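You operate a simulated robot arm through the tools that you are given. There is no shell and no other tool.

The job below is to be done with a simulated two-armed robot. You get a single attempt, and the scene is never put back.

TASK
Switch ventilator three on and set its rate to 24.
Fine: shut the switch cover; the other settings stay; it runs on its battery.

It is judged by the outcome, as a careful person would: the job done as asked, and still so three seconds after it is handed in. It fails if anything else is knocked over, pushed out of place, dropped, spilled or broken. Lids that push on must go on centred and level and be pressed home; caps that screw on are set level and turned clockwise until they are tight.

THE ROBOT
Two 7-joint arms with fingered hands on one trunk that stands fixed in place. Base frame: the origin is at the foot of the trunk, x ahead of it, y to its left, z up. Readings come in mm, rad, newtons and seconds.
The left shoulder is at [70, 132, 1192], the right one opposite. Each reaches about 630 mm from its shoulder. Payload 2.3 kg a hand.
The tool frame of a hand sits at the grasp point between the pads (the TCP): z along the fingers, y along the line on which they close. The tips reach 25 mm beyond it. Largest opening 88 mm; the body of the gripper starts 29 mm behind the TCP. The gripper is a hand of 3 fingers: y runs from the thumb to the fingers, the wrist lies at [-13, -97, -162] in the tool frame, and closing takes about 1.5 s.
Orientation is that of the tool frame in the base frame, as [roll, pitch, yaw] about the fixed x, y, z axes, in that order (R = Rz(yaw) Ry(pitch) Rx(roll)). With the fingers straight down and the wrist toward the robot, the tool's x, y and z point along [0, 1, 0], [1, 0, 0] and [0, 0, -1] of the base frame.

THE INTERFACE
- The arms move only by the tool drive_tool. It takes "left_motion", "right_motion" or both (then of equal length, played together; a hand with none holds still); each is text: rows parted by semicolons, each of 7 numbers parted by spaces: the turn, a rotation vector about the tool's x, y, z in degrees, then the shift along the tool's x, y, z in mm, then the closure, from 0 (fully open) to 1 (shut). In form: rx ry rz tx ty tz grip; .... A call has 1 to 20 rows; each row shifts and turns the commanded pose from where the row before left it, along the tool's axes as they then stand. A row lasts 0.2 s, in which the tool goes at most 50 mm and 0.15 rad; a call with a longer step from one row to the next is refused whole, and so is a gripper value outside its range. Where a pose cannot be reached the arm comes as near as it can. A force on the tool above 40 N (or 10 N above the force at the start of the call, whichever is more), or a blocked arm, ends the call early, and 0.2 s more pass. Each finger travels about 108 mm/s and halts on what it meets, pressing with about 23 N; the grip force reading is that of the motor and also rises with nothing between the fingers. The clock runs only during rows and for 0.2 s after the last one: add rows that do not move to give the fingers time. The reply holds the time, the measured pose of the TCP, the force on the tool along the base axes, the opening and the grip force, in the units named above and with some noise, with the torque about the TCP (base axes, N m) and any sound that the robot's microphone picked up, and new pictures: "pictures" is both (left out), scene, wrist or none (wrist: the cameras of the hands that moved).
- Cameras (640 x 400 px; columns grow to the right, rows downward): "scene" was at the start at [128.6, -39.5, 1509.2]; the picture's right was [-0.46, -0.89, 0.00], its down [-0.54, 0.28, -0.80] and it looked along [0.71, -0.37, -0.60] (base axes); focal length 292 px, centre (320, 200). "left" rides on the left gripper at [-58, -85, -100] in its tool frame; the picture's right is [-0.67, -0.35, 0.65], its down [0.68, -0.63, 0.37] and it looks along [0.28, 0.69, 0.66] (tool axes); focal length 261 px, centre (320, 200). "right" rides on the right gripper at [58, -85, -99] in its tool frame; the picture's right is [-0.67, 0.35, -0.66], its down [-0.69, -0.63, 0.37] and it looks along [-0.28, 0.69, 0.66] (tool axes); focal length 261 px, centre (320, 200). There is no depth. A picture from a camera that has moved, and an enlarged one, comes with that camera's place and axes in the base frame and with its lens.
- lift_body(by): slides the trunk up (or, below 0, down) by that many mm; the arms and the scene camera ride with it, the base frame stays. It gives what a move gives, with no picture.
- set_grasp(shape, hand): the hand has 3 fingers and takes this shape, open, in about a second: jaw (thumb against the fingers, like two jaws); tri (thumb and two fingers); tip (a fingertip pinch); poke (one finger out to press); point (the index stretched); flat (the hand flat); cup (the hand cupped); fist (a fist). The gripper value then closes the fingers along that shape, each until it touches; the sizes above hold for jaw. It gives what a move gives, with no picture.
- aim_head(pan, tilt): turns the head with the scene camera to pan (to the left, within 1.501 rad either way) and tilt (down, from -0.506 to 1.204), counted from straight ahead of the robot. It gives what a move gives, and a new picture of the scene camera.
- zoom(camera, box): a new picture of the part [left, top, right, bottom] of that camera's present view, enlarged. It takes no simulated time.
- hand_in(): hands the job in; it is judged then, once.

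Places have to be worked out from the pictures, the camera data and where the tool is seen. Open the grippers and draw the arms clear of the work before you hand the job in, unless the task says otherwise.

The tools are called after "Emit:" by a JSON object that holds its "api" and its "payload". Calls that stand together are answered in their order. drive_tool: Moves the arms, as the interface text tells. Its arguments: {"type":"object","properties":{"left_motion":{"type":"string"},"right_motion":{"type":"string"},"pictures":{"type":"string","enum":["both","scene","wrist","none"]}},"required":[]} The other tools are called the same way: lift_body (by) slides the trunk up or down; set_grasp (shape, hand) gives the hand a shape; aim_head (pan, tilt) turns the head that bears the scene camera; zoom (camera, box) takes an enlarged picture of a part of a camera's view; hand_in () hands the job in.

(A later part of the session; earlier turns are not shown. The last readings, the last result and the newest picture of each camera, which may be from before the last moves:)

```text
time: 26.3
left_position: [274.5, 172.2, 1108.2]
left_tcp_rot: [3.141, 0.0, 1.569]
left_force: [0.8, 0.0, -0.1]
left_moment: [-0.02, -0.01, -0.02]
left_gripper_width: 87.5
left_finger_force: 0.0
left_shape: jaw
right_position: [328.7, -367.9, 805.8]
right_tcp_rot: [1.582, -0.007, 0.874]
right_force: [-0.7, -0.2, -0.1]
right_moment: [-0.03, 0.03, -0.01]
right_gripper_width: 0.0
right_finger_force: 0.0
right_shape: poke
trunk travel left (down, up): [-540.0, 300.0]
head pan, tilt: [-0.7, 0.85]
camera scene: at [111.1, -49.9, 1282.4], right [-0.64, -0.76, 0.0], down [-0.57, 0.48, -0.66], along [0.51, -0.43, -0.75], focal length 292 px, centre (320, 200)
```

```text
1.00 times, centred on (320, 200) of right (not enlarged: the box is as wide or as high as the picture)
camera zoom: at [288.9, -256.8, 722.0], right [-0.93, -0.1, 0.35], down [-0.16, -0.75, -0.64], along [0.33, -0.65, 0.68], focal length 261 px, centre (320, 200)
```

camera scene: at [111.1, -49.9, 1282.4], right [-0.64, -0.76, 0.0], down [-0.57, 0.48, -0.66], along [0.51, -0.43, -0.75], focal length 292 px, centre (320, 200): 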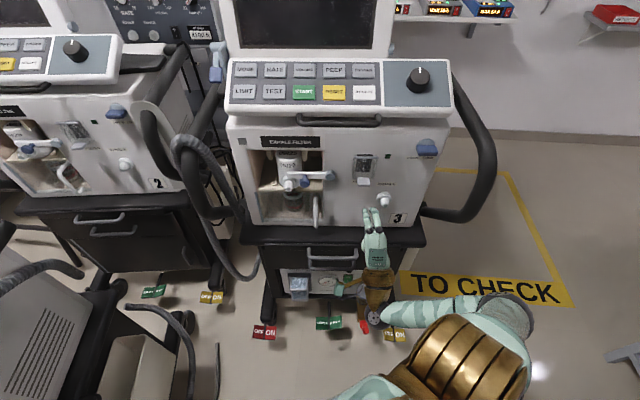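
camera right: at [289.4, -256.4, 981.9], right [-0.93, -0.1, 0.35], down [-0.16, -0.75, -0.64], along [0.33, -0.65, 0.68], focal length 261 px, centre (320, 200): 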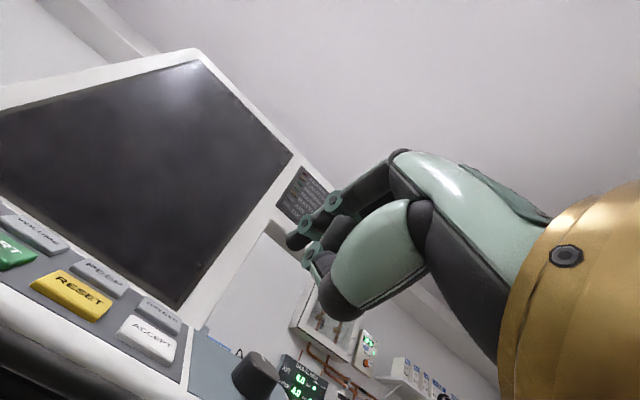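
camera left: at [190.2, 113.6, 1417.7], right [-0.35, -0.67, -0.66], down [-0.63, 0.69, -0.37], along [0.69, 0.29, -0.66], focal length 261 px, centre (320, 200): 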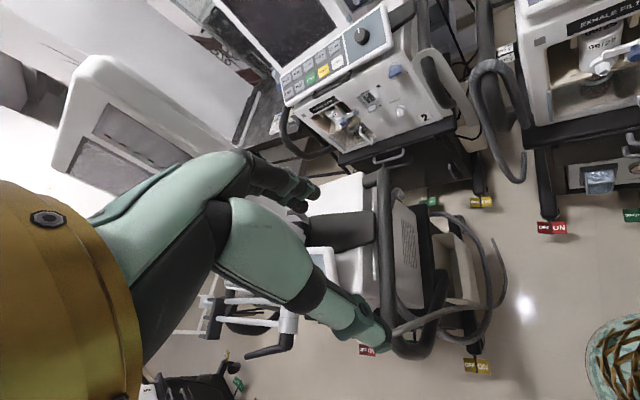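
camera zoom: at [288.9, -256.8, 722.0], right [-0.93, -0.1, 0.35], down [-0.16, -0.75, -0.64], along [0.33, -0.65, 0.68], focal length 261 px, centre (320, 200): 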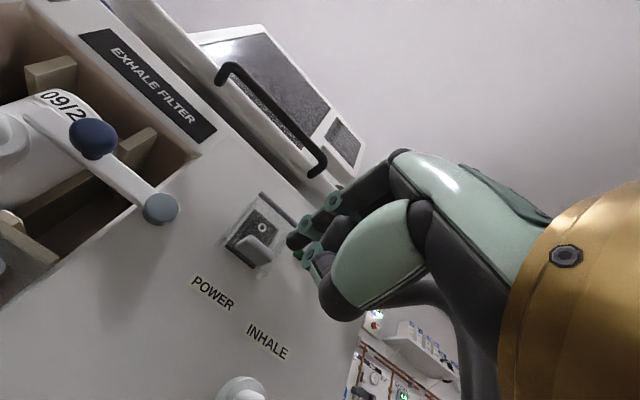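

Both views now show the finger facing the cover. I'll zoom in to measure tip versus tab.

Emit:
{"api": "zoom", "payload": {"camera": "scene", "box": [330, 140, 430, 260]}}

Emit:
{"api": "zoom", "payload": {"camera": "right", "box": [200, 170, 360, 290]}}

```text
3.33 times, centred on (380, 200) of scene
camera zoom: at [111.1, -49.9, 1282.4], right [-0.64, -0.76, 0.0], down [-0.57, 0.48, -0.66], along [0.51, -0.43, -0.75], focal length 974 px, centre (120, 200)
```

zoom: 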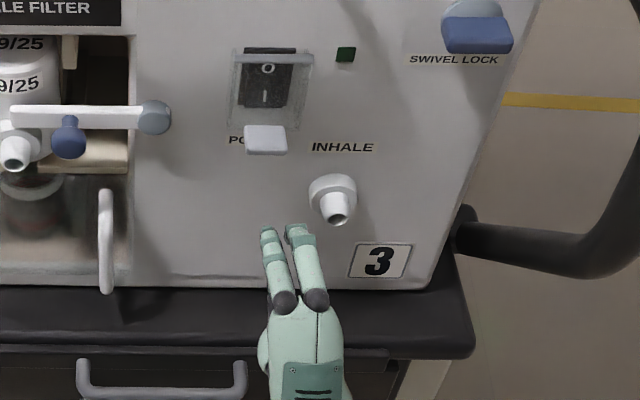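

```text
3.33 times, centred on (280, 230) of right
camera zoom: at [288.9, -256.8, 722.0], right [-0.93, -0.1, 0.35], down [-0.16, -0.75, -0.64], along [0.33, -0.65, 0.68], focal length 869 px, centre (453, 100)
```

zoom: 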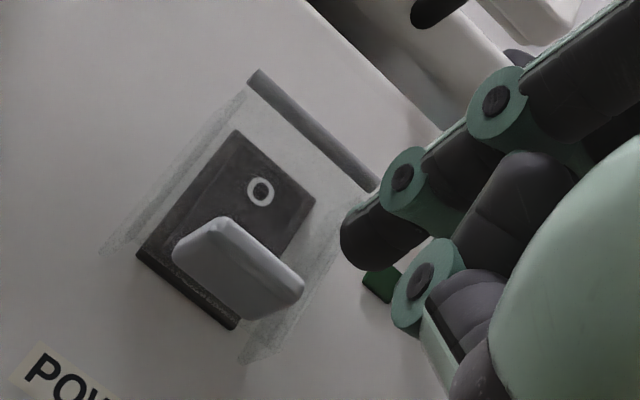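

Measurements agree with my estimates: tip near (353,-378,808), tab centre (395,-414,829), laterally aligned. The finger slopes down toward its tip, so I pitch the hand up 20° and drop slightly to place the tip below the tab's level, still in front.

Emit:
{"api": "drive_tool", "payload": {"right_motion": "-6.67 0 0 0 0 0 0; -6.67 0 0 0 0 0 0; -6.67 0 0 0 0 0 0; 0 0 0 4 -6 -2 0; 0 0 0 0 -6 -2 0; 0 0 0 0 0 0 0"}}

Emit:
{"api": "zoom", "payload": {"camera": "right", "box": [200, 170, 360, 290]}}

Emit:
{"api": "zoom", "payload": {"camera": "scene", "box": [330, 140, 430, 260]}}

```text
time: 27.7
left_position: [274.2, 172.0, 1107.9]
left_tcp_rot: [3.14, 0.001, 1.573]
left_force: [-0.3, 0.3, -0.1]
left_moment: [0.04, 0.01, -0.01]
left_gripper_width: 87.3
left_finger_force: 0.1
left_shape: jaw
right_position: [321.7, -364.4, 797.8]
right_tcp_rot: [1.235, -0.006, 0.876]
right_force: [0.5, 0.4, 0.1]
right_moment: [0.0, 0.03, 0.0]
right_gripper_width: 0.0
right_finger_force: 0.1
right_shape: poke
right hand out of reach, approached as far as the arm can: row 4, 5
trunk travel left (down, up): [-540.0, 300.0]
head pan, tilt: [-0.7, 0.85]
camera scene: at [111.1, -49.9, 1282.4], right [-0.64, -0.76, 0.0], down [-0.57, 0.48, -0.66], along [0.5, -0.43, -0.75], focal length 292 px, centre (320, 200)
camera right: at [310.2, -276.5, 685.7], right [-0.99, -0.04, 0.11], down [-0.01, -0.88, -0.48], along [0.12, -0.48, 0.87], focal length 261 px, centre (320, 200)
```

scene: 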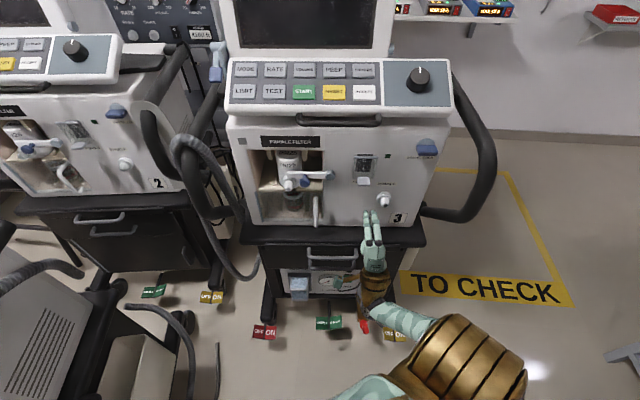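
right: 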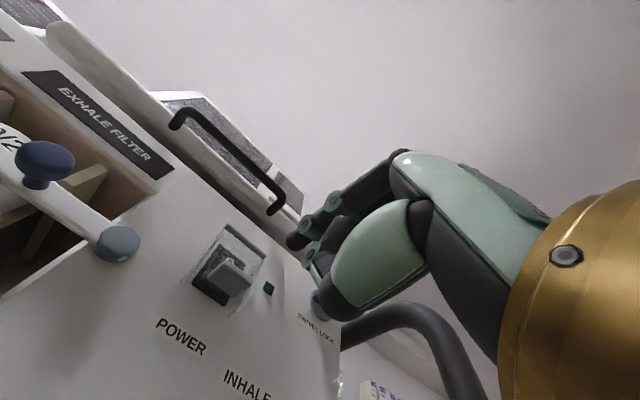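

```text
3.33 times, centred on (280, 230) of right
camera zoom: at [310.2, -276.5, 685.7], right [-0.99, -0.04, 0.11], down [-0.01, -0.88, -0.48], along [0.12, -0.48, 0.87], focal length 869 px, centre (453, 100)
```

zoom: 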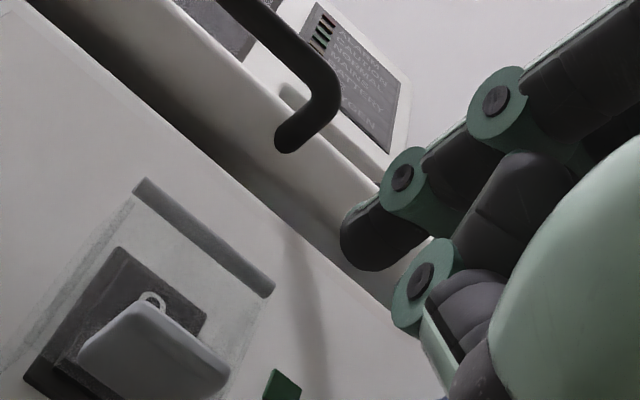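

```text
3.33 times, centred on (380, 200) of scene
camera zoom: at [111.1, -49.9, 1282.4], right [-0.64, -0.76, 0.0], down [-0.57, 0.48, -0.66], along [0.5, -0.43, -0.75], focal length 974 px, centre (120, 200)
```

zoom: 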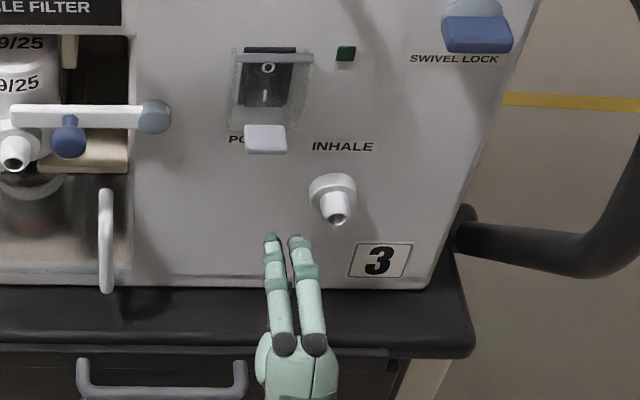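

The arm is near full stretch here. I'll raise the hand 85 mm and then lower the trunk 90 mm, giving the arm slack while ending at the same spot just below tab level.

Emit:
{"api": "drive_tool", "payload": {"right_motion": "0 0 0 0 20 7 0; 0 0 0 0 20 7 0; 0 0 0 0 20 7 0; 0 0 0 0 20 7 0", "pictures": "none"}}

Emit:
{"api": "lift_body", "payload": {"by": -90}}

Emit:
{"api": "zoom", "payload": {"camera": "scene", "box": [320, 90, 440, 210]}}

Emit:
{"api": "zoom", "payload": {"camera": "right", "box": [160, 150, 360, 300]}}

```text
time: 28.7
left_position: [274.4, 171.7, 1107.8]
left_tcp_rot: [-3.141, -0.001, 1.57]
left_force: [-1.4, 0.6, 0.2]
left_moment: [0.0, 0.01, 0.01]
left_gripper_width: 87.4
left_finger_force: 0.0
left_shape: jaw
right_position: [323.0, -365.5, 882.2]
right_tcp_rot: [1.234, -0.008, 0.874]
right_force: [0.2, -0.1, -1.3]
right_moment: [-0.01, 0.0, 0.0]
right_gripper_width: 0.0
right_finger_force: 0.0
right_shape: poke
trunk travel left (down, up): [-540.0, 300.0]
head pan, tilt: [-0.7, 0.85]
```

```text
time: 30.0
left_position: [275.0, 173.3, 1017.5]
left_tcp_rot: [-3.141, 0.0, 1.573]
left_force: [0.5, 0.6, -0.7]
left_moment: [0.01, 0.0, 0.0]
left_gripper_width: 87.7
left_finger_force: 0.0
left_shape: jaw
right_position: [323.7, -366.6, 792.6]
right_tcp_rot: [1.234, -0.008, 0.875]
right_force: [-0.4, -1.4, 0.1]
right_moment: [0.01, -0.01, -0.03]
right_gripper_width: 0.0
right_finger_force: 0.1
right_shape: poke
trunk travel left (down, up): [-450.0, 390.0]
head pan, tilt: [-0.7, 0.85]
```

```text
3.33 times, centred on (380, 150) of scene
camera zoom: at [111.0, -49.9, 1192.4], right [-0.64, -0.76, 0.0], down [-0.57, 0.48, -0.66], along [0.5, -0.43, -0.75], focal length 974 px, centre (120, 367)
```

zoom: 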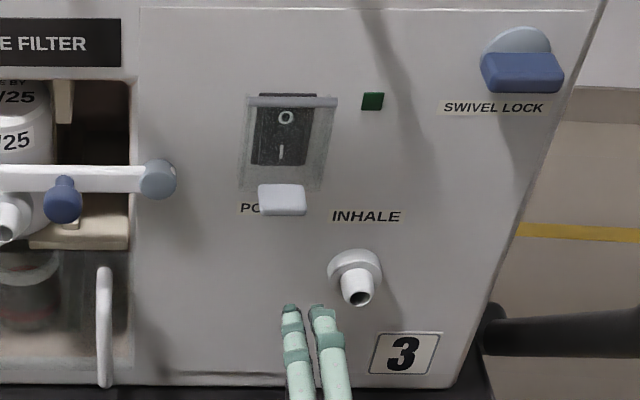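

```text
2.67 times, centred on (260, 225) of right
camera zoom: at [310.9, -278.2, 679.5], right [-0.99, -0.04, 0.11], down [-0.01, -0.88, -0.48], along [0.12, -0.48, 0.87], focal length 695 px, centre (480, 133)
```

zoom: 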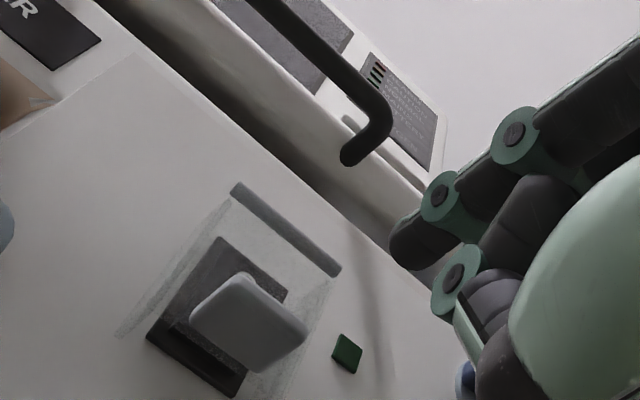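

The tip is at about (347,-376,800), level below the tab and aligned. I'll slide it in 50 mm so it sits under the tab.

Emit:
{"api": "drive_tool", "payload": {"right_motion": "0 0 0 0 -5.9 17 0; 0 0 0 0 -5.9 17 0; 0 0 0 0 -4.6 13.2 0; 0 0 0 0 0 0 0", "pictures": "none"}}

Emit:
{"api": "zoom", "payload": {"camera": "scene", "box": [320, 90, 440, 210]}}

Emit:
{"api": "zoom", "payload": {"camera": "right", "box": [160, 150, 360, 300]}}

```text
time: 31.0
left_position: [275.9, 172.6, 1017.8]
left_tcp_rot: [3.141, 0.001, 1.57]
left_force: [0.0, -0.5, 0.2]
left_moment: [0.0, 0.0, 0.0]
left_gripper_width: 87.7
left_finger_force: 0.0
left_shape: jaw
right_position: [361.5, -398.1, 792.8]
right_tcp_rot: [1.233, -0.007, 0.875]
right_force: [0.4, -1.0, -0.8]
right_moment: [-0.04, 0.0, -0.02]
right_gripper_width: 0.0
right_finger_force: 0.0
right_shape: poke
trunk travel left (down, up): [-450.0, 390.0]
head pan, tilt: [-0.7, 0.85]
```

```text
3.33 times, centred on (380, 150) of scene
camera zoom: at [111.1, -50.0, 1192.4], right [-0.64, -0.76, 0.0], down [-0.57, 0.48, -0.66], along [0.5, -0.42, -0.75], focal length 974 px, centre (120, 367)
```

zoom: 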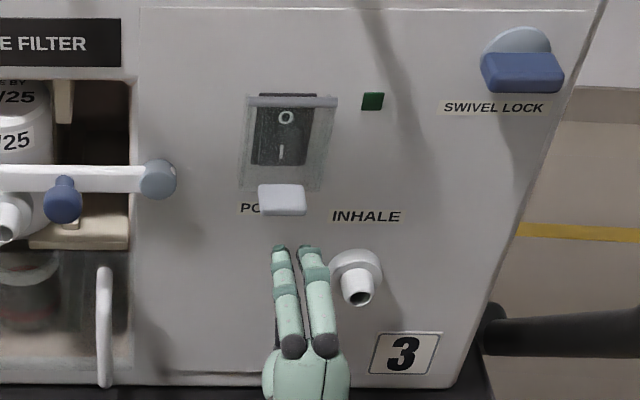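

```text
2.67 times, centred on (260, 225) of right
camera zoom: at [349.4, -309.4, 680.4], right [-0.99, -0.04, 0.11], down [-0.01, -0.88, -0.48], along [0.12, -0.48, 0.87], focal length 695 px, centre (480, 133)
```

zoom: 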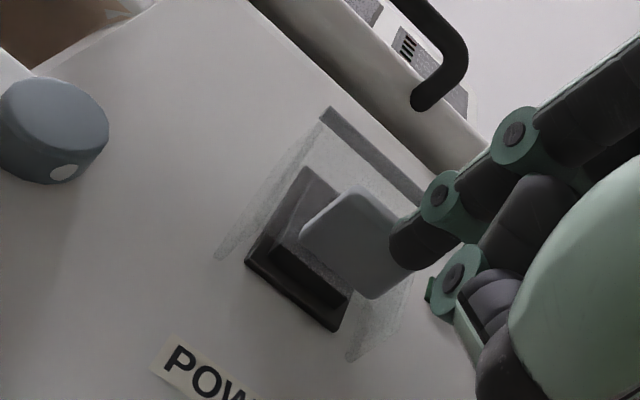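

The tip is just below and in front of the tab's outer part. I'll go in another 9 mm and rise slowly to meet the tab's underside.

Emit:
{"api": "drive_tool", "payload": {"right_motion": "0 0 0 0 -3 8.5 0; 0 0 0 0 5.7 2 0; 0 0 0 0 5.7 2 0; 0 0 0 0 3.8 1.3 0", "pictures": "none"}}

Emit:
{"api": "zoom", "payload": {"camera": "scene", "box": [340, 100, 420, 180]}}

Emit:
{"api": "zoom", "payload": {"camera": "right", "box": [160, 150, 360, 300]}}

```text
time: 32.0
left_position: [274.5, 171.9, 1017.6]
left_tcp_rot: [3.141, -0.001, 1.57]
left_force: [-0.8, 0.3, 1.0]
left_moment: [-0.02, 0.01, -0.02]
left_gripper_width: 87.8
left_finger_force: 0.1
left_shape: jaw
right_position: [361.8, -398.2, 809.3]
right_tcp_rot: [1.233, -0.007, 0.876]
right_force: [0.6, 0.1, -0.3]
right_moment: [0.02, 0.0, 0.0]
right_gripper_width: 0.0
right_finger_force: 0.1
right_shape: poke
right hand out of reach, approached as far as the arm can: row 1
trunk travel left (down, up): [-450.0, 390.0]
head pan, tilt: [-0.7, 0.85]
```

```text
5.00 times, centred on (380, 140) of scene
camera zoom: at [111.1, -49.9, 1192.4], right [-0.64, -0.76, 0.0], down [-0.57, 0.48, -0.66], along [0.5, -0.43, -0.75], focal length 1460 px, centre (20, 500)
```

zoom: 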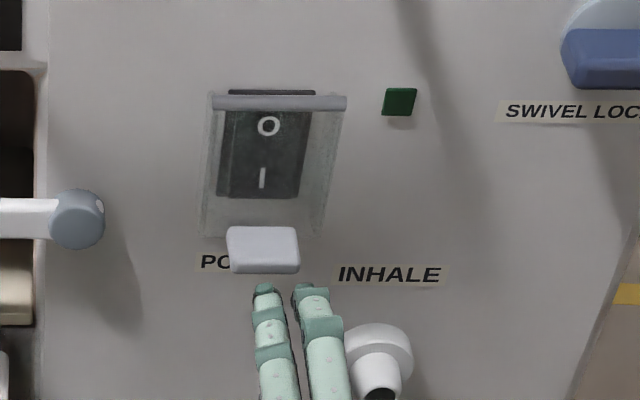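

```text
2.67 times, centred on (260, 225) of right
camera zoom: at [349.9, -310.4, 696.7], right [-0.99, -0.04, 0.11], down [-0.01, -0.88, -0.48], along [0.12, -0.48, 0.87], focal length 695 px, centre (480, 133)
```

zoom: 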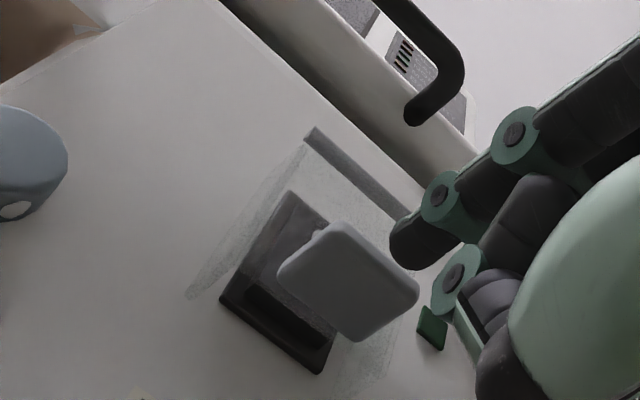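

The in-move didn't happen (a joint limit), so the tip rose just in front of the tab. I'll drop back below, yaw the hand 20° to the left about the fingertip, which straightens the wrist toward the elbow, and then slide in.

Emit:
{"api": "drive_tool", "payload": {"right_motion": "0 0 0 0 -13.2 -4.6 0; 0 6.3 2.2 -2.5 -0.5 1.3 0; 0 6.3 2.2 -2.5 -0.5 1.3 0; 0 6.3 2.2 -2.5 -0.5 1.3 0; 0 0 0 -1.7 -1.5 4.5 0; 0 0 0 -1.7 -1.5 4.5 0; 0 0 0 0 0 0 0", "pictures": "scene"}}

Emit:
{"api": "zoom", "payload": {"camera": "scene", "box": [340, 100, 420, 180]}}

Emit:
{"api": "zoom", "payload": {"camera": "right", "box": [160, 150, 360, 300]}}

```text
time: 33.6
left_position: [274.7, 171.6, 1018.5]
left_tcp_rot: [3.141, 0.0, 1.571]
left_force: [-0.4, -0.2, -0.1]
left_moment: [0.02, 0.01, 0.04]
left_gripper_width: 87.8
left_finger_force: 0.1
left_shape: jaw
right_position: [367.7, -413.5, 795.3]
right_tcp_rot: [1.231, -0.008, 1.224]
right_force: [0.0, -0.4, 0.1]
right_moment: [0.01, 0.0, 0.02]
right_gripper_width: 0.0
right_finger_force: 0.0
right_shape: poke
trunk travel left (down, up): [-450.0, 390.0]
head pan, tilt: [-0.7, 0.85]
camera scene: at [111.1, -49.9, 1192.4], right [-0.64, -0.76, 0.0], down [-0.57, 0.48, -0.66], along [0.5, -0.43, -0.75], focal length 292 px, centre (320, 200)
```

scene: 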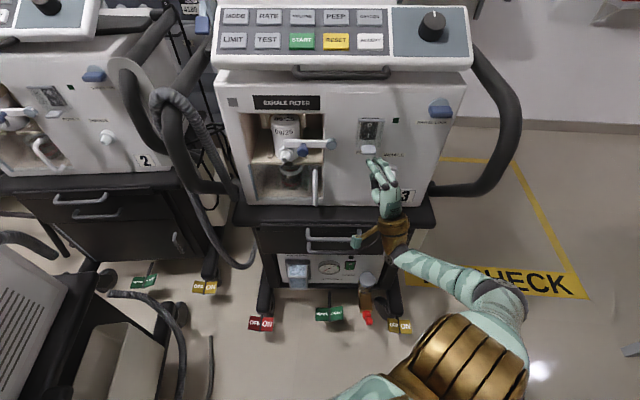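

```text
5.00 times, centred on (380, 140) of scene
camera zoom: at [111.1, -49.9, 1192.4], right [-0.64, -0.76, 0.0], down [-0.57, 0.48, -0.66], along [0.5, -0.43, -0.75], focal length 1460 px, centre (20, 500)
```

zoom: 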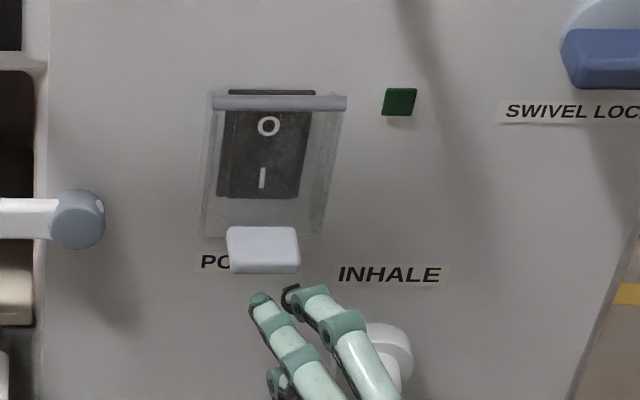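

```text
2.67 times, centred on (260, 225) of right
camera zoom: at [327.8, -335.2, 682.2], right [-0.92, -0.38, 0.11], down [0.29, -0.83, -0.48], along [0.27, -0.41, 0.87], focal length 695 px, centre (480, 133)
```

zoom: 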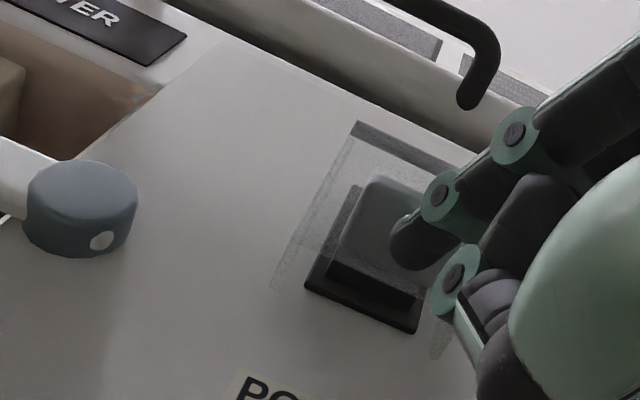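

The fingertip is now right under the tab (tip about (392,-414,804)). I'll rise to contact and start swinging the cover outward and up along its hinge arc, to about 30°.

Emit:
{"api": "drive_tool", "payload": {"right_motion": "0 0 0 0 6.2 2.2 0; 0 0 0 0 6.2 2.2 0; 0 0 0 2.7 6 -5.7 0; 0 0 0 2.8 6.1 -5.8 0; 0 0 0 2.3 7.4 -4 0; 0 0 0 2.3 7.5 -4 0; 0 0 0 0 0 0 0", "pictures": "none"}}

Emit:
{"api": "zoom", "payload": {"camera": "scene", "box": [340, 100, 420, 180]}}

Emit:
{"api": "zoom", "payload": {"camera": "right", "box": [160, 150, 360, 300]}}

```text
time: 35.2
left_position: [273.9, 173.2, 1017.5]
left_tcp_rot: [3.141, 0.001, 1.572]
left_force: [-0.4, -0.5, -0.6]
left_moment: [0.02, -0.01, 0.01]
left_gripper_width: 87.6
left_finger_force: 0.0
left_shape: jaw
right_position: [346.6, -395.5, 827.9]
right_tcp_rot: [1.229, -0.008, 1.224]
right_force: [-3.3, 0.8, -1.4]
right_moment: [0.01, -0.05, -0.06]
right_gripper_width: 0.1
right_finger_force: 0.0
right_shape: poke
trunk travel left (down, up): [-450.0, 390.0]
head pan, tilt: [-0.7, 0.85]
```

```text
5.00 times, centred on (380, 140) of scene
camera zoom: at [110.5, -49.9, 1192.5], right [-0.64, -0.77, 0.0], down [-0.57, 0.48, -0.66], along [0.51, -0.42, -0.75], focal length 1460 px, centre (20, 500)
```

zoom: 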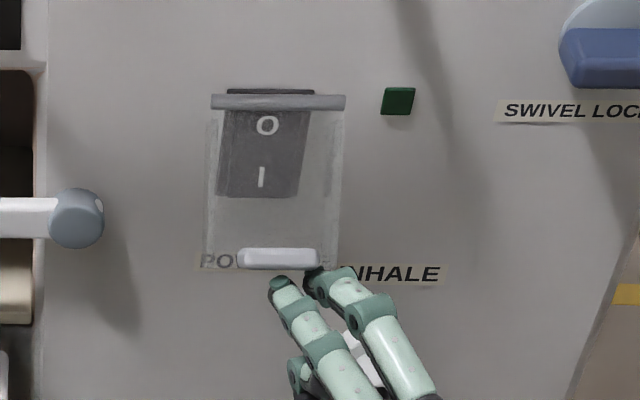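

```text
2.67 times, centred on (260, 225) of right
camera zoom: at [305.3, -316.7, 715.4], right [-0.92, -0.38, 0.1], down [0.29, -0.83, -0.48], along [0.27, -0.41, 0.87], focal length 695 px, centre (480, 133)
```

zoom: 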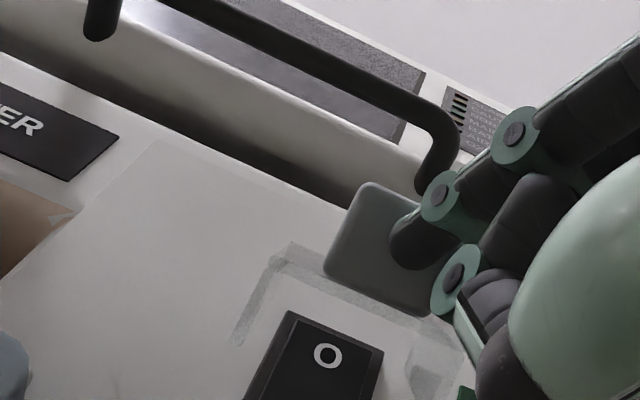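

The cover is swinging open (about 30–35°) with a light contact force. I'll continue along the arc to about 75°.

Emit:
{"api": "drive_tool", "payload": {"right_motion": "0 0 0 1.7 8.4 -1.9 0; 0 0 0 1.7 8.4 -1.9 0; 0 0 0 1 8.6 0.1 0; 0 0 0 1.1 8.7 0.2 0; 0 0 0 0.2 8.5 2.3 0; 0 0 0 0.3 8.6 2.4 0; 0 0 0 0 0 0 0", "pictures": "none"}}

Emit:
{"api": "zoom", "payload": {"camera": "scene", "box": [340, 80, 420, 160]}}

Emit:
{"api": "zoom", "payload": {"camera": "right", "box": [160, 150, 360, 300]}}

```text
time: 36.8
left_position: [274.9, 172.4, 1018.5]
left_tcp_rot: [3.14, 0.0, 1.57]
left_force: [0.9, -0.6, 0.3]
left_moment: [0.03, -0.05, 0.0]
left_gripper_width: 87.5
left_finger_force: 0.0
left_shape: jaw
right_position: [334.6, -384.4, 878.1]
right_tcp_rot: [1.232, -0.006, 1.221]
right_force: [-0.6, 0.2, -0.9]
right_moment: [0.0, 0.02, -0.04]
right_gripper_width: 0.0
right_finger_force: 0.1
right_shape: poke
trunk travel left (down, up): [-450.0, 390.0]
head pan, tilt: [-0.7, 0.85]
```

```text
5.00 times, centred on (380, 120) of scene
camera zoom: at [110.7, -50.0, 1192.4], right [-0.64, -0.76, 0.0], down [-0.57, 0.48, -0.66], along [0.51, -0.42, -0.75], focal length 1460 px, centre (20, 600)
```

zoom: 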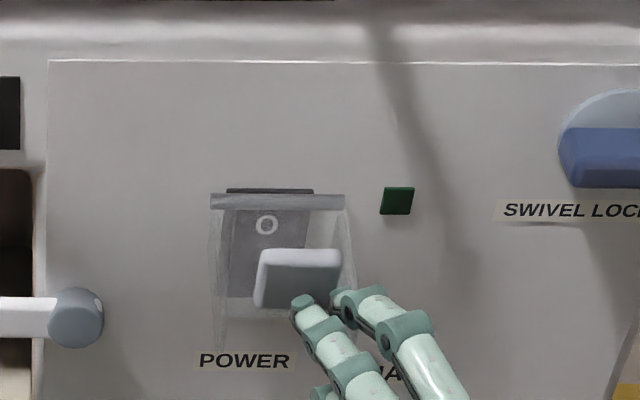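

```text
2.67 times, centred on (260, 225) of right
camera zoom: at [292.8, -305.6, 764.5], right [-0.92, -0.38, 0.11], down [0.29, -0.83, -0.48], along [0.27, -0.41, 0.87], focal length 695 px, centre (480, 133)
```

zoom: 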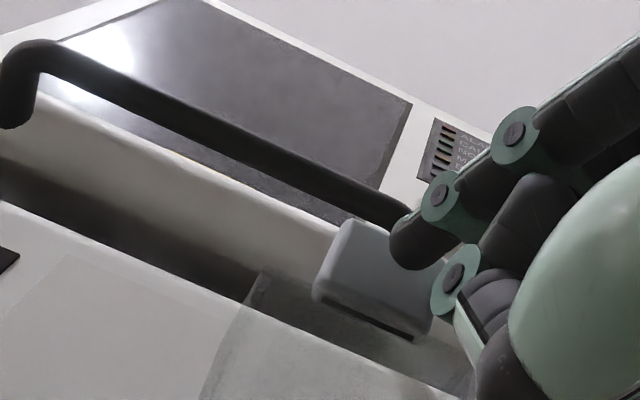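

The cover is now roughly level (about 75°) and the tab points up. I'll keep pushing it up and back toward about 120° and see if it stays.

Emit:
{"api": "drive_tool", "payload": {"right_motion": "0 0 0 -0.5 7.6 4.3 0; 0 0 0 -0.6 7.7 4.4 0; 0 0 0 -1.3 6.3 6 0; 0 0 0 -1.3 6.3 6 0; 0 0 0 -2 4.4 7.2 0; 0 0 0 -2 4.4 7.3 0; 0 0 0 0 0 0 0", "pictures": "none"}}

Emit:
{"api": "zoom", "payload": {"camera": "scene", "box": [340, 60, 420, 140]}}

Emit:
{"api": "zoom", "payload": {"camera": "right", "box": [160, 150, 360, 300]}}

```text
time: 38.4
left_position: [274.3, 172.5, 1018.6]
left_tcp_rot: [-3.141, 0.001, 1.574]
left_force: [-0.3, 0.2, -0.1]
left_moment: [0.02, -0.06, 0.01]
left_gripper_width: 87.6
left_finger_force: 0.0
left_shape: jaw
right_position: [349.7, -399.0, 922.4]
right_tcp_rot: [1.233, -0.007, 1.225]
right_force: [-0.5, -0.7, 0.2]
right_moment: [-0.02, -0.02, 0.0]
right_gripper_width: 0.0
right_finger_force: 0.1
right_shape: poke
trunk travel left (down, up): [-450.0, 390.0]
head pan, tilt: [-0.7, 0.85]
```

```text
5.00 times, centred on (380, 100) of scene
camera zoom: at [110.8, -49.8, 1192.4], right [-0.64, -0.77, 0.0], down [-0.57, 0.48, -0.66], along [0.51, -0.42, -0.75], focal length 1460 px, centre (20, 700)
```

zoom: 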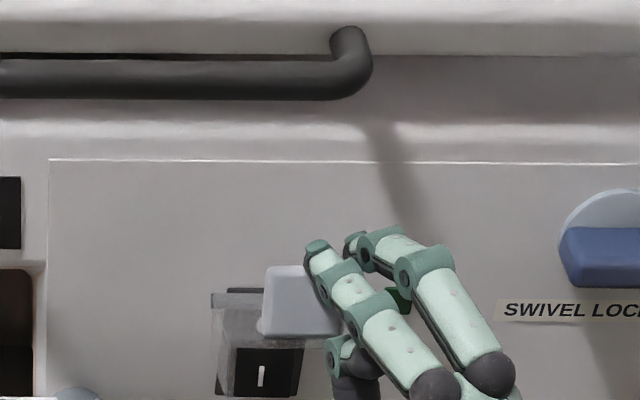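

```text
2.67 times, centred on (260, 225) of right
camera zoom: at [309.4, -320.4, 809.7], right [-0.92, -0.38, 0.11], down [0.29, -0.83, -0.48], along [0.27, -0.41, 0.87], focal length 695 px, centre (480, 133)
```

zoom: 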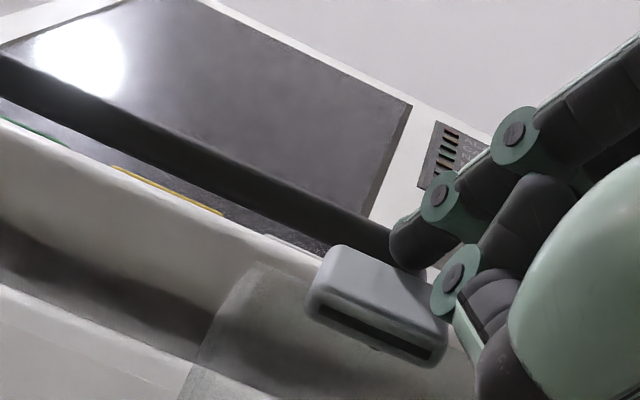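

The cover looks to be at about 110–120° with nearly no contact force. I'll draw the finger straight out 60 mm to see if the cover stays open.

Emit:
{"api": "drive_tool", "payload": {"right_motion": "0 0 0 5.2 4.7 -13.3 0; 0 0 0 7 6.2 -17.7 0; 0 0 0 8.7 7.8 -22 0; 0 0 0 0 0 0 0; 0 0 0 0 0 0 0", "pictures": "none"}}

Emit:
{"api": "zoom", "payload": {"camera": "scene", "box": [340, 80, 420, 160]}}

Emit:
{"api": "zoom", "payload": {"camera": "right", "box": [160, 150, 360, 300]}}

```text
time: 39.6
left_position: [275.3, 172.9, 1019.2]
left_tcp_rot: [-3.141, 0.0, 1.572]
left_force: [1.1, 0.1, -0.7]
left_moment: [0.02, -0.04, 0.0]
left_gripper_width: 87.5
left_finger_force: 0.0
left_shape: jaw
right_position: [305.2, -361.5, 922.4]
right_tcp_rot: [1.231, -0.007, 1.223]
right_force: [-0.1, 0.3, -0.3]
right_moment: [0.05, 0.01, 0.02]
right_gripper_width: 0.0
right_finger_force: 0.0
right_shape: poke
trunk travel left (down, up): [-450.0, 390.0]
head pan, tilt: [-0.7, 0.85]
```

```text
5.00 times, centred on (380, 120) of scene
camera zoom: at [110.9, -49.9, 1192.4], right [-0.64, -0.76, 0.0], down [-0.57, 0.48, -0.66], along [0.5, -0.43, -0.75], focal length 1460 px, centre (20, 600)
```

zoom: 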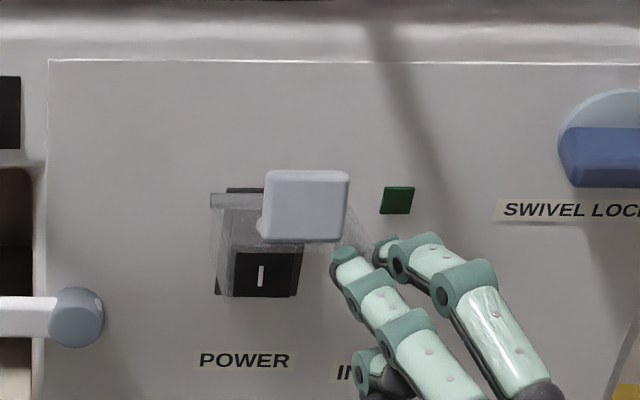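

```text
2.67 times, centred on (260, 225) of right
camera zoom: at [264.2, -282.7, 809.9], right [-0.92, -0.38, 0.11], down [0.29, -0.83, -0.48], along [0.27, -0.41, 0.87], focal length 695 px, centre (480, 133)
```

zoom: 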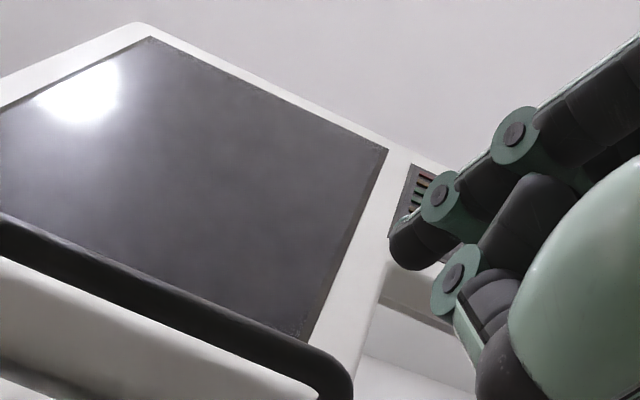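

The cover stays open on its own, and the lower "I" half of the rocker is clear below it. I'll lower the finger to the I half's height and move in to just short of it.

Emit:
{"api": "drive_tool", "payload": {"right_motion": "0 0 0 0.5 -22.2 -7.6 0; 0 0 0 0.5 -22.2 -7.6 0; 0 0 0 0.5 -22.2 -7.6 0; 0 0 0 0.5 -22.2 -7.6 0; 0 0 0 -7 -6.2 17.7 0; 0 0 0 -7 -6.2 17.7 0; 0 0 0 -7 -6.2 17.7 0; 0 0 0 -7 -6.2 17.7 0; 0 0 0 0 0 0 0", "pictures": "none"}}

Emit:
{"api": "zoom", "payload": {"camera": "scene", "box": [340, 90, 420, 170]}}

Emit:
{"api": "zoom", "payload": {"camera": "right", "box": [160, 150, 360, 300]}}

```text
time: 41.6
left_position: [274.3, 173.4, 1017.7]
left_tcp_rot: [-3.141, -0.001, 1.571]
left_force: [-0.3, 0.2, -0.1]
left_moment: [0.03, 0.02, -0.01]
left_gripper_width: 87.6
left_finger_force: 0.1
left_shape: jaw
right_position: [368.6, -409.3, 828.2]
right_tcp_rot: [1.232, -0.007, 1.223]
right_force: [-0.2, 0.9, 0.7]
right_moment: [-0.02, -0.01, 0.01]
right_gripper_width: 0.0
right_finger_force: 0.1
right_shape: poke
trunk travel left (down, up): [-450.0, 390.0]
head pan, tilt: [-0.7, 0.85]
```

```text
5.00 times, centred on (380, 130) of scene
camera zoom: at [110.9, -49.8, 1192.4], right [-0.64, -0.76, 0.0], down [-0.57, 0.48, -0.66], along [0.5, -0.43, -0.75], focal length 1460 px, centre (20, 550)
```

zoom: 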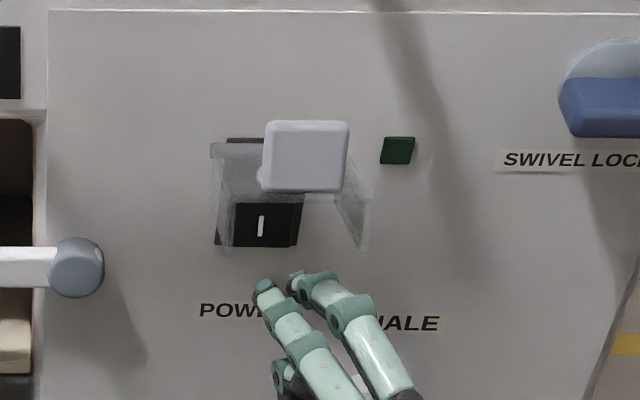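

```text
2.67 times, centred on (260, 225) of right
camera zoom: at [327.2, -331.0, 716.5], right [-0.92, -0.38, 0.11], down [0.29, -0.83, -0.48], along [0.27, -0.41, 0.87], focal length 695 px, centre (480, 133)
```

zoom: 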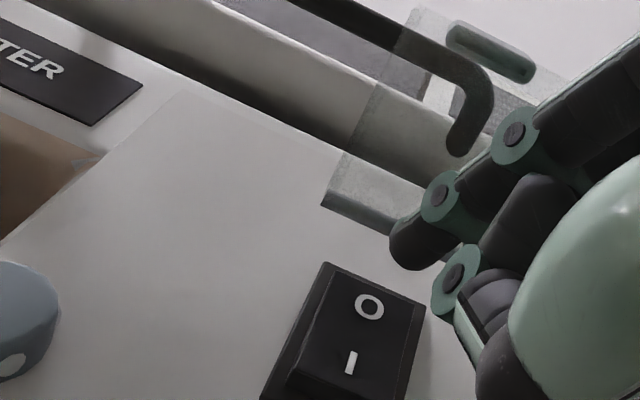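

The tip is aligned with the "I", but the neighbouring curled finger is about as far forward as the index and could strike the panel first. I'll back off 40 mm and try the "point" shape to see if the index stands further out.

Emit:
{"api": "drive_tool", "payload": {"right_motion": "0 0 0 7 6.2 -17.7 0; 0 0 0 7 6.2 -17.7 0", "pictures": "none"}}

Emit:
{"api": "set_grasp", "payload": {"hand": "right", "shape": "point"}}

Emit:
{"api": "zoom", "payload": {"camera": "scene", "box": [340, 90, 440, 190]}}

Emit:
{"api": "zoom", "payload": {"camera": "right", "box": [160, 130, 400, 310]}}

```text
time: 42.2
left_position: [274.4, 173.3, 1018.1]
left_tcp_rot: [3.141, 0.001, 1.57]
left_force: [0.5, 0.3, 0.0]
left_moment: [0.02, -0.01, 0.02]
left_gripper_width: 87.7
left_finger_force: 0.0
left_shape: jaw
right_position: [337.5, -384.6, 830.0]
right_tcp_rot: [1.232, -0.007, 1.224]
right_force: [0.2, -0.6, -0.1]
right_moment: [-0.01, 0.02, -0.03]
right_gripper_width: 0.0
right_finger_force: 0.1
right_shape: poke
trunk travel left (down, up): [-450.0, 390.0]
head pan, tilt: [-0.7, 0.85]
```

```text
time: 43.1
left_position: [274.9, 172.5, 1018.3]
left_tcp_rot: [-3.141, 0.0, 1.572]
left_force: [-0.3, 0.1, 0.1]
left_moment: [0.01, 0.03, 0.06]
left_gripper_width: 87.6
left_finger_force: 0.0
left_shape: jaw
right_position: [338.1, -384.9, 829.4]
right_tcp_rot: [1.231, -0.007, 1.224]
right_force: [-0.3, 0.5, 0.0]
right_moment: [0.0, -0.02, -0.03]
right_gripper_width: 0.0
right_finger_force: 0.1
right_shape: point
trunk travel left (down, up): [-450.0, 390.0]
head pan, tilt: [-0.7, 0.85]
```

```text
4.00 times, centred on (390, 140) of scene
camera zoom: at [111.1, -49.9, 1192.4], right [-0.64, -0.76, 0.0], down [-0.57, 0.48, -0.66], along [0.5, -0.43, -0.75], focal length 1168 px, centre (40, 440)
```

zoom: 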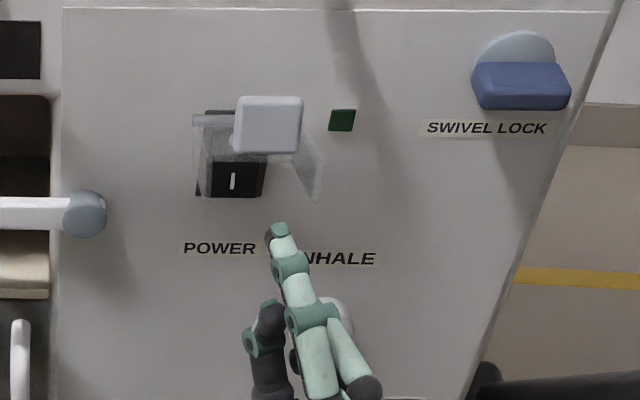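

```text
2.22 times, centred on (280, 220) of right
camera zoom: at [296.7, -305.6, 716.5], right [-0.92, -0.38, 0.11], down [0.29, -0.83, -0.48], along [0.27, -0.41, 0.87], focal length 579 px, centre (409, 156)
```

zoom: 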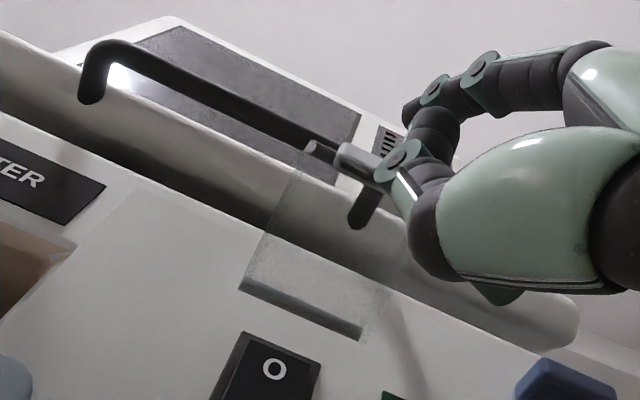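

Now the index stands well clear of the other fingers, but it points steeply upward (tip about 58 mm above the TCP). I'll drop 50 mm, back off a little, and pitch the hand down about 41° so that the finger points almost level toward the rocker.

Emit:
{"api": "drive_tool", "payload": {"right_motion": "0 0 0 7 6.2 -17.7 0; 0 0 0 0 -23.5 -8.3 0; 0 0 0 0 -23.5 -8.3 0; 8.3 0 0 0 0 0 0; 8.3 0 0 0 0 0 0; 8.3 0 0 0 0 0 0; 8.3 0 0 0 0 0 0; 8.3 0 0 0 0 0 0; 0 0 0 0 0 0 0", "pictures": "both"}}

Emit:
{"api": "zoom", "payload": {"camera": "scene", "box": [340, 90, 440, 190]}}

Emit:
{"api": "zoom", "payload": {"camera": "right", "box": [160, 130, 400, 310]}}

```text
time: 45.1
left_position: [274.4, 172.0, 1018.5]
left_tcp_rot: [3.141, 0.002, 1.571]
left_force: [0.2, -1.0, -0.3]
left_moment: [0.03, 0.0, 0.0]
left_gripper_width: 87.5
left_finger_force: 0.1
left_shape: jaw
right_position: [320.3, -371.8, 777.7]
right_tcp_rot: [1.957, -0.007, 1.224]
right_force: [-1.0, -0.6, -0.3]
right_moment: [-0.01, 0.03, 0.0]
right_gripper_width: 0.0
right_finger_force: 0.1
right_shape: point
trunk travel left (down, up): [-450.0, 390.0]
head pan, tilt: [-0.7, 0.85]
camera scene: at [111.1, -50.2, 1192.4], right [-0.64, -0.76, 0.0], down [-0.57, 0.48, -0.66], along [0.5, -0.42, -0.75], focal length 292 px, centre (320, 200)
camera right: at [224.9, -273.4, 737.5], right [-0.68, -0.47, 0.57], down [-0.14, -0.67, -0.73], along [0.72, -0.57, 0.39], focal length 261 px, centre (320, 200)
```

scene: 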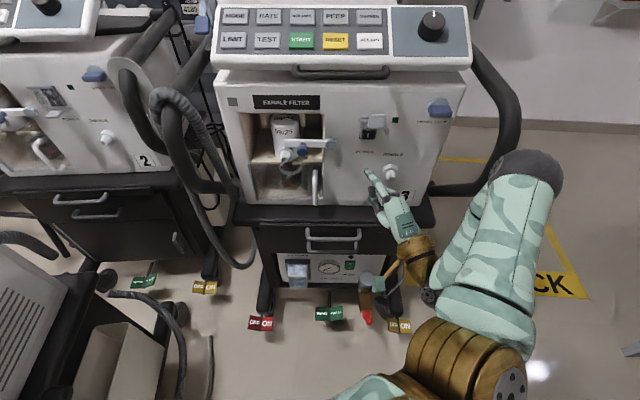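
right: 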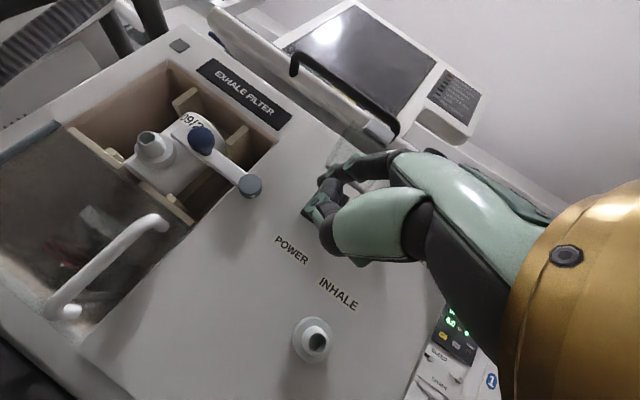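

```text
4.00 times, centred on (390, 140) of scene
camera zoom: at [111.1, -50.2, 1192.4], right [-0.64, -0.76, 0.0], down [-0.57, 0.48, -0.66], along [0.5, -0.42, -0.75], focal length 1168 px, centre (40, 440)
```

zoom: 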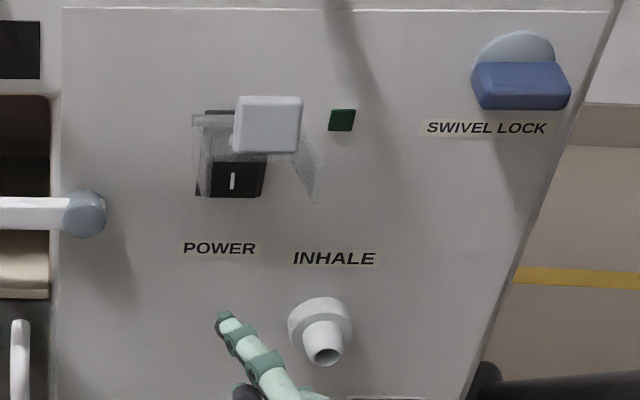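

```text
2.22 times, centred on (280, 220) of right
camera zoom: at [224.9, -273.4, 737.5], right [-0.68, -0.47, 0.57], down [-0.14, -0.67, -0.73], along [0.72, -0.57, 0.39], focal length 579 px, centre (409, 156)
```

zoom: 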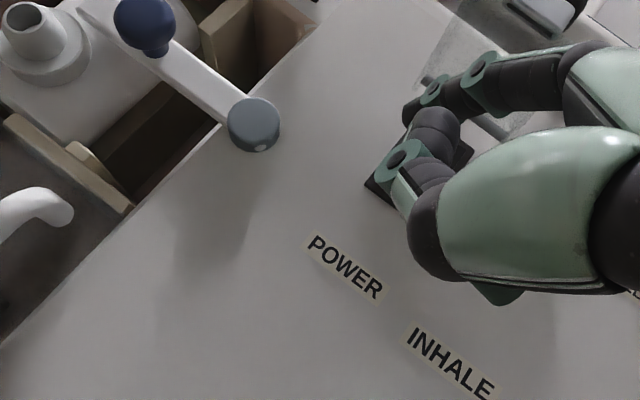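

The index now points nearly level toward the machine, tip at about (361,-371,821). I'll shift right 11, up 16 and move in 68 mm to stop about 12 mm short of the I half.

Emit:
{"api": "drive_tool", "payload": {"right_motion": "0 0 0 -10.3 -1.4 -3.6 0; 0 0 0 0 14.8 -6 0; 0 0 0 -5.9 6 14.8 0; 0 0 0 -5.9 6 14.8 0; 0 0 0 -5.9 6 14.8 0; 0 0 0 -5.9 6 14.8 0; 0 0 0 0 0 0 0", "pictures": "none"}}

Emit:
{"api": "zoom", "payload": {"camera": "scene", "box": [340, 90, 420, 170]}}

Emit:
{"api": "zoom", "payload": {"camera": "right", "box": [160, 130, 400, 310]}}

```text
time: 46.7
left_position: [274.3, 171.7, 1017.1]
left_tcp_rot: [-3.14, 0.001, 1.57]
left_force: [-1.1, -0.2, 0.9]
left_moment: [0.0, 0.04, 0.01]
left_gripper_width: 87.7
left_finger_force: 0.0
left_shape: jaw
right_position: [366.7, -423.9, 792.6]
right_tcp_rot: [1.954, -0.007, 1.225]
right_force: [-0.1, 1.0, 0.4]
right_moment: [-0.03, 0.02, 0.01]
right_gripper_width: 0.0
right_finger_force: 0.0
right_shape: point
trunk travel left (down, up): [-450.0, 390.0]
head pan, tilt: [-0.7, 0.85]
```

```text
5.00 times, centred on (380, 130) of scene
camera zoom: at [111.0, -49.9, 1192.4], right [-0.64, -0.76, 0.0], down [-0.57, 0.48, -0.66], along [0.5, -0.43, -0.75], focal length 1460 px, centre (20, 550)
```

zoom: 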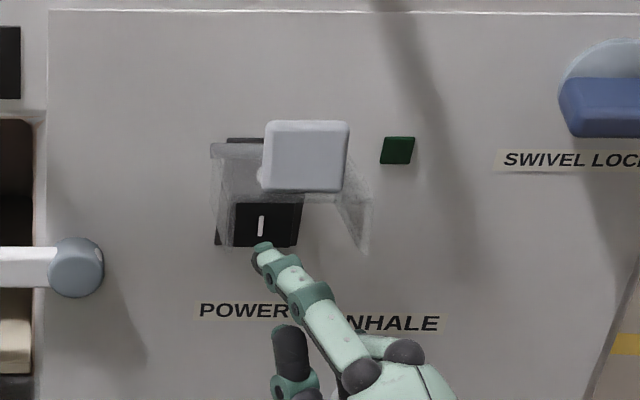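

```text
2.22 times, centred on (280, 220) of right
camera zoom: at [270.6, -325.1, 752.9], right [-0.68, -0.47, 0.56], down [-0.13, -0.67, -0.73], along [0.72, -0.57, 0.39], focal length 579 px, centre (409, 156)
```

zoom: 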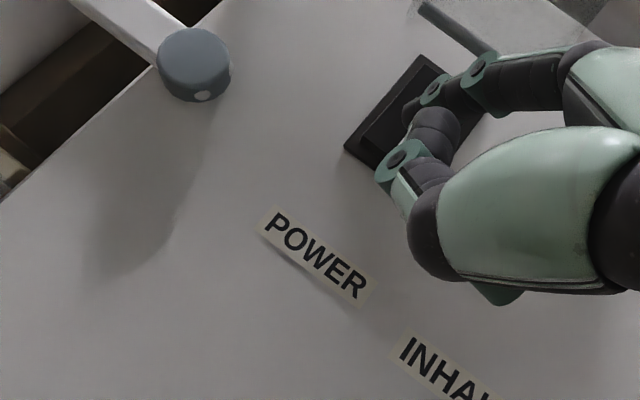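

The tip sits right in front of the lower half of the rocker, about 12 mm away. Now I press straight in, in small steps.

Emit:
{"api": "drive_tool", "payload": {"right_motion": "0 0 0 -1.4 1.4 3.5 0; 0 0 0 -1.4 1.4 3.5 0; 0 0 0 -1.4 1.4 3.5 0; 0 0 0 -1 1 2.6 0; 0 0 0 0 0 0 0", "pictures": "none"}}

Emit:
{"api": "zoom", "payload": {"camera": "scene", "box": [340, 90, 420, 170]}}

Emit:
{"api": "zoom", "payload": {"camera": "right", "box": [220, 130, 380, 250]}}

```text
time: 47.9
left_position: [274.4, 173.4, 1018.2]
left_tcp_rot: [-3.142, 0.003, 1.572]
left_force: [0.0, -0.3, 0.7]
left_moment: [0.0, 0.04, -0.03]
left_gripper_width: 87.5
left_finger_force: 0.1
left_shape: jaw
right_position: [377.3, -432.4, 794.2]
right_tcp_rot: [1.954, -0.008, 1.226]
right_force: [-2.3, 1.8, -0.4]
right_moment: [-0.04, -0.08, 0.01]
right_gripper_width: 80.8
right_finger_force: 0.1
right_shape: point
trunk travel left (down, up): [-450.0, 390.0]
head pan, tilt: [-0.7, 0.85]
```

```text
5.00 times, centred on (380, 130) of scene
camera zoom: at [110.4, -49.6, 1192.5], right [-0.64, -0.76, 0.0], down [-0.57, 0.48, -0.66], along [0.51, -0.43, -0.75], focal length 1460 px, centre (20, 550)
```

zoom: 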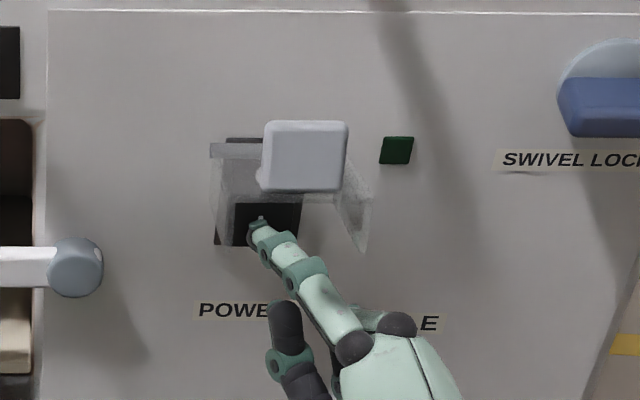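

```text
3.33 times, centred on (300, 190) of right
camera zoom: at [282.2, -334.9, 752.9], right [-0.68, -0.47, 0.56], down [-0.13, -0.68, -0.73], along [0.72, -0.57, 0.39], focal length 869 px, centre (387, 233)
```

zoom: 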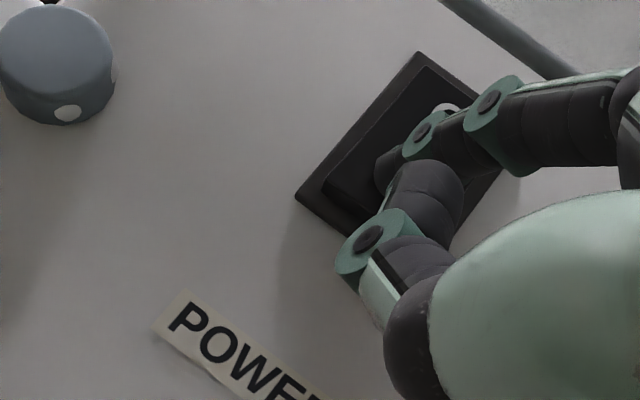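

Light contact on the rocker (about 3 N). I'll press further.

Emit:
{"api": "drive_tool", "payload": {"right_motion": "0 0 0 -0.9 0.9 2.2 0; 0 0 0 -0.9 0.9 2.2 0; 0 0 0 -0.9 0.9 2.2 0; 0 0 0 0 0 0 0", "pictures": "scene"}}

Emit:
{"api": "zoom", "payload": {"camera": "scene", "box": [340, 90, 420, 170]}}

```text
time: 48.9
left_position: [269.5, 174.6, 1018.1]
left_tcp_rot: [3.138, 0.003, 1.572]
left_force: [-0.2, 0.0, 0.0]
left_moment: [-0.01, 0.02, -0.01]
left_gripper_width: 87.5
left_finger_force: 0.1
left_shape: jaw
right_position: [380.6, -436.1, 795.2]
right_tcp_rot: [1.951, -0.006, 1.222]
right_force: [-15.7, 8.3, -1.2]
right_moment: [-0.34, -0.6, 0.3]
right_gripper_width: 80.6
right_finger_force: 0.0
right_shape: point
trunk travel left (down, up): [-450.0, 390.0]
head pan, tilt: [-0.7, 0.85]
camera scene: at [105.6, -47.2, 1193.0], right [-0.64, -0.76, 0.0], down [-0.57, 0.48, -0.66], along [0.51, -0.43, -0.75], focal length 292 px, centre (320, 200)
```

scene: 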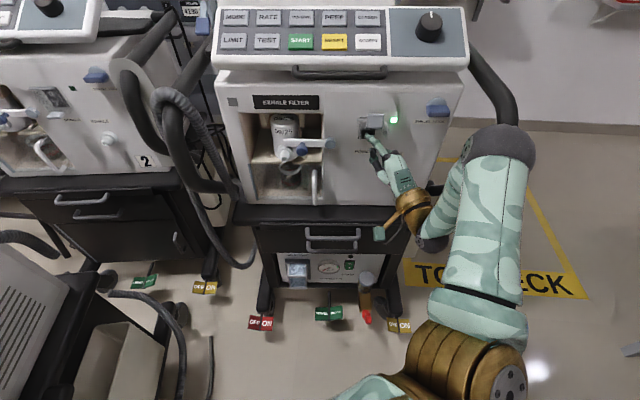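

```text
5.00 times, centred on (380, 130) of scene
camera zoom: at [105.6, -47.2, 1193.0], right [-0.64, -0.76, 0.0], down [-0.57, 0.48, -0.66], along [0.51, -0.43, -0.75], focal length 1460 px, centre (20, 550)
```

zoom: 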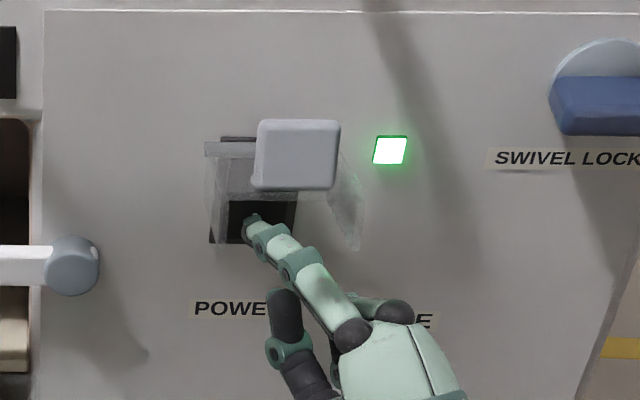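

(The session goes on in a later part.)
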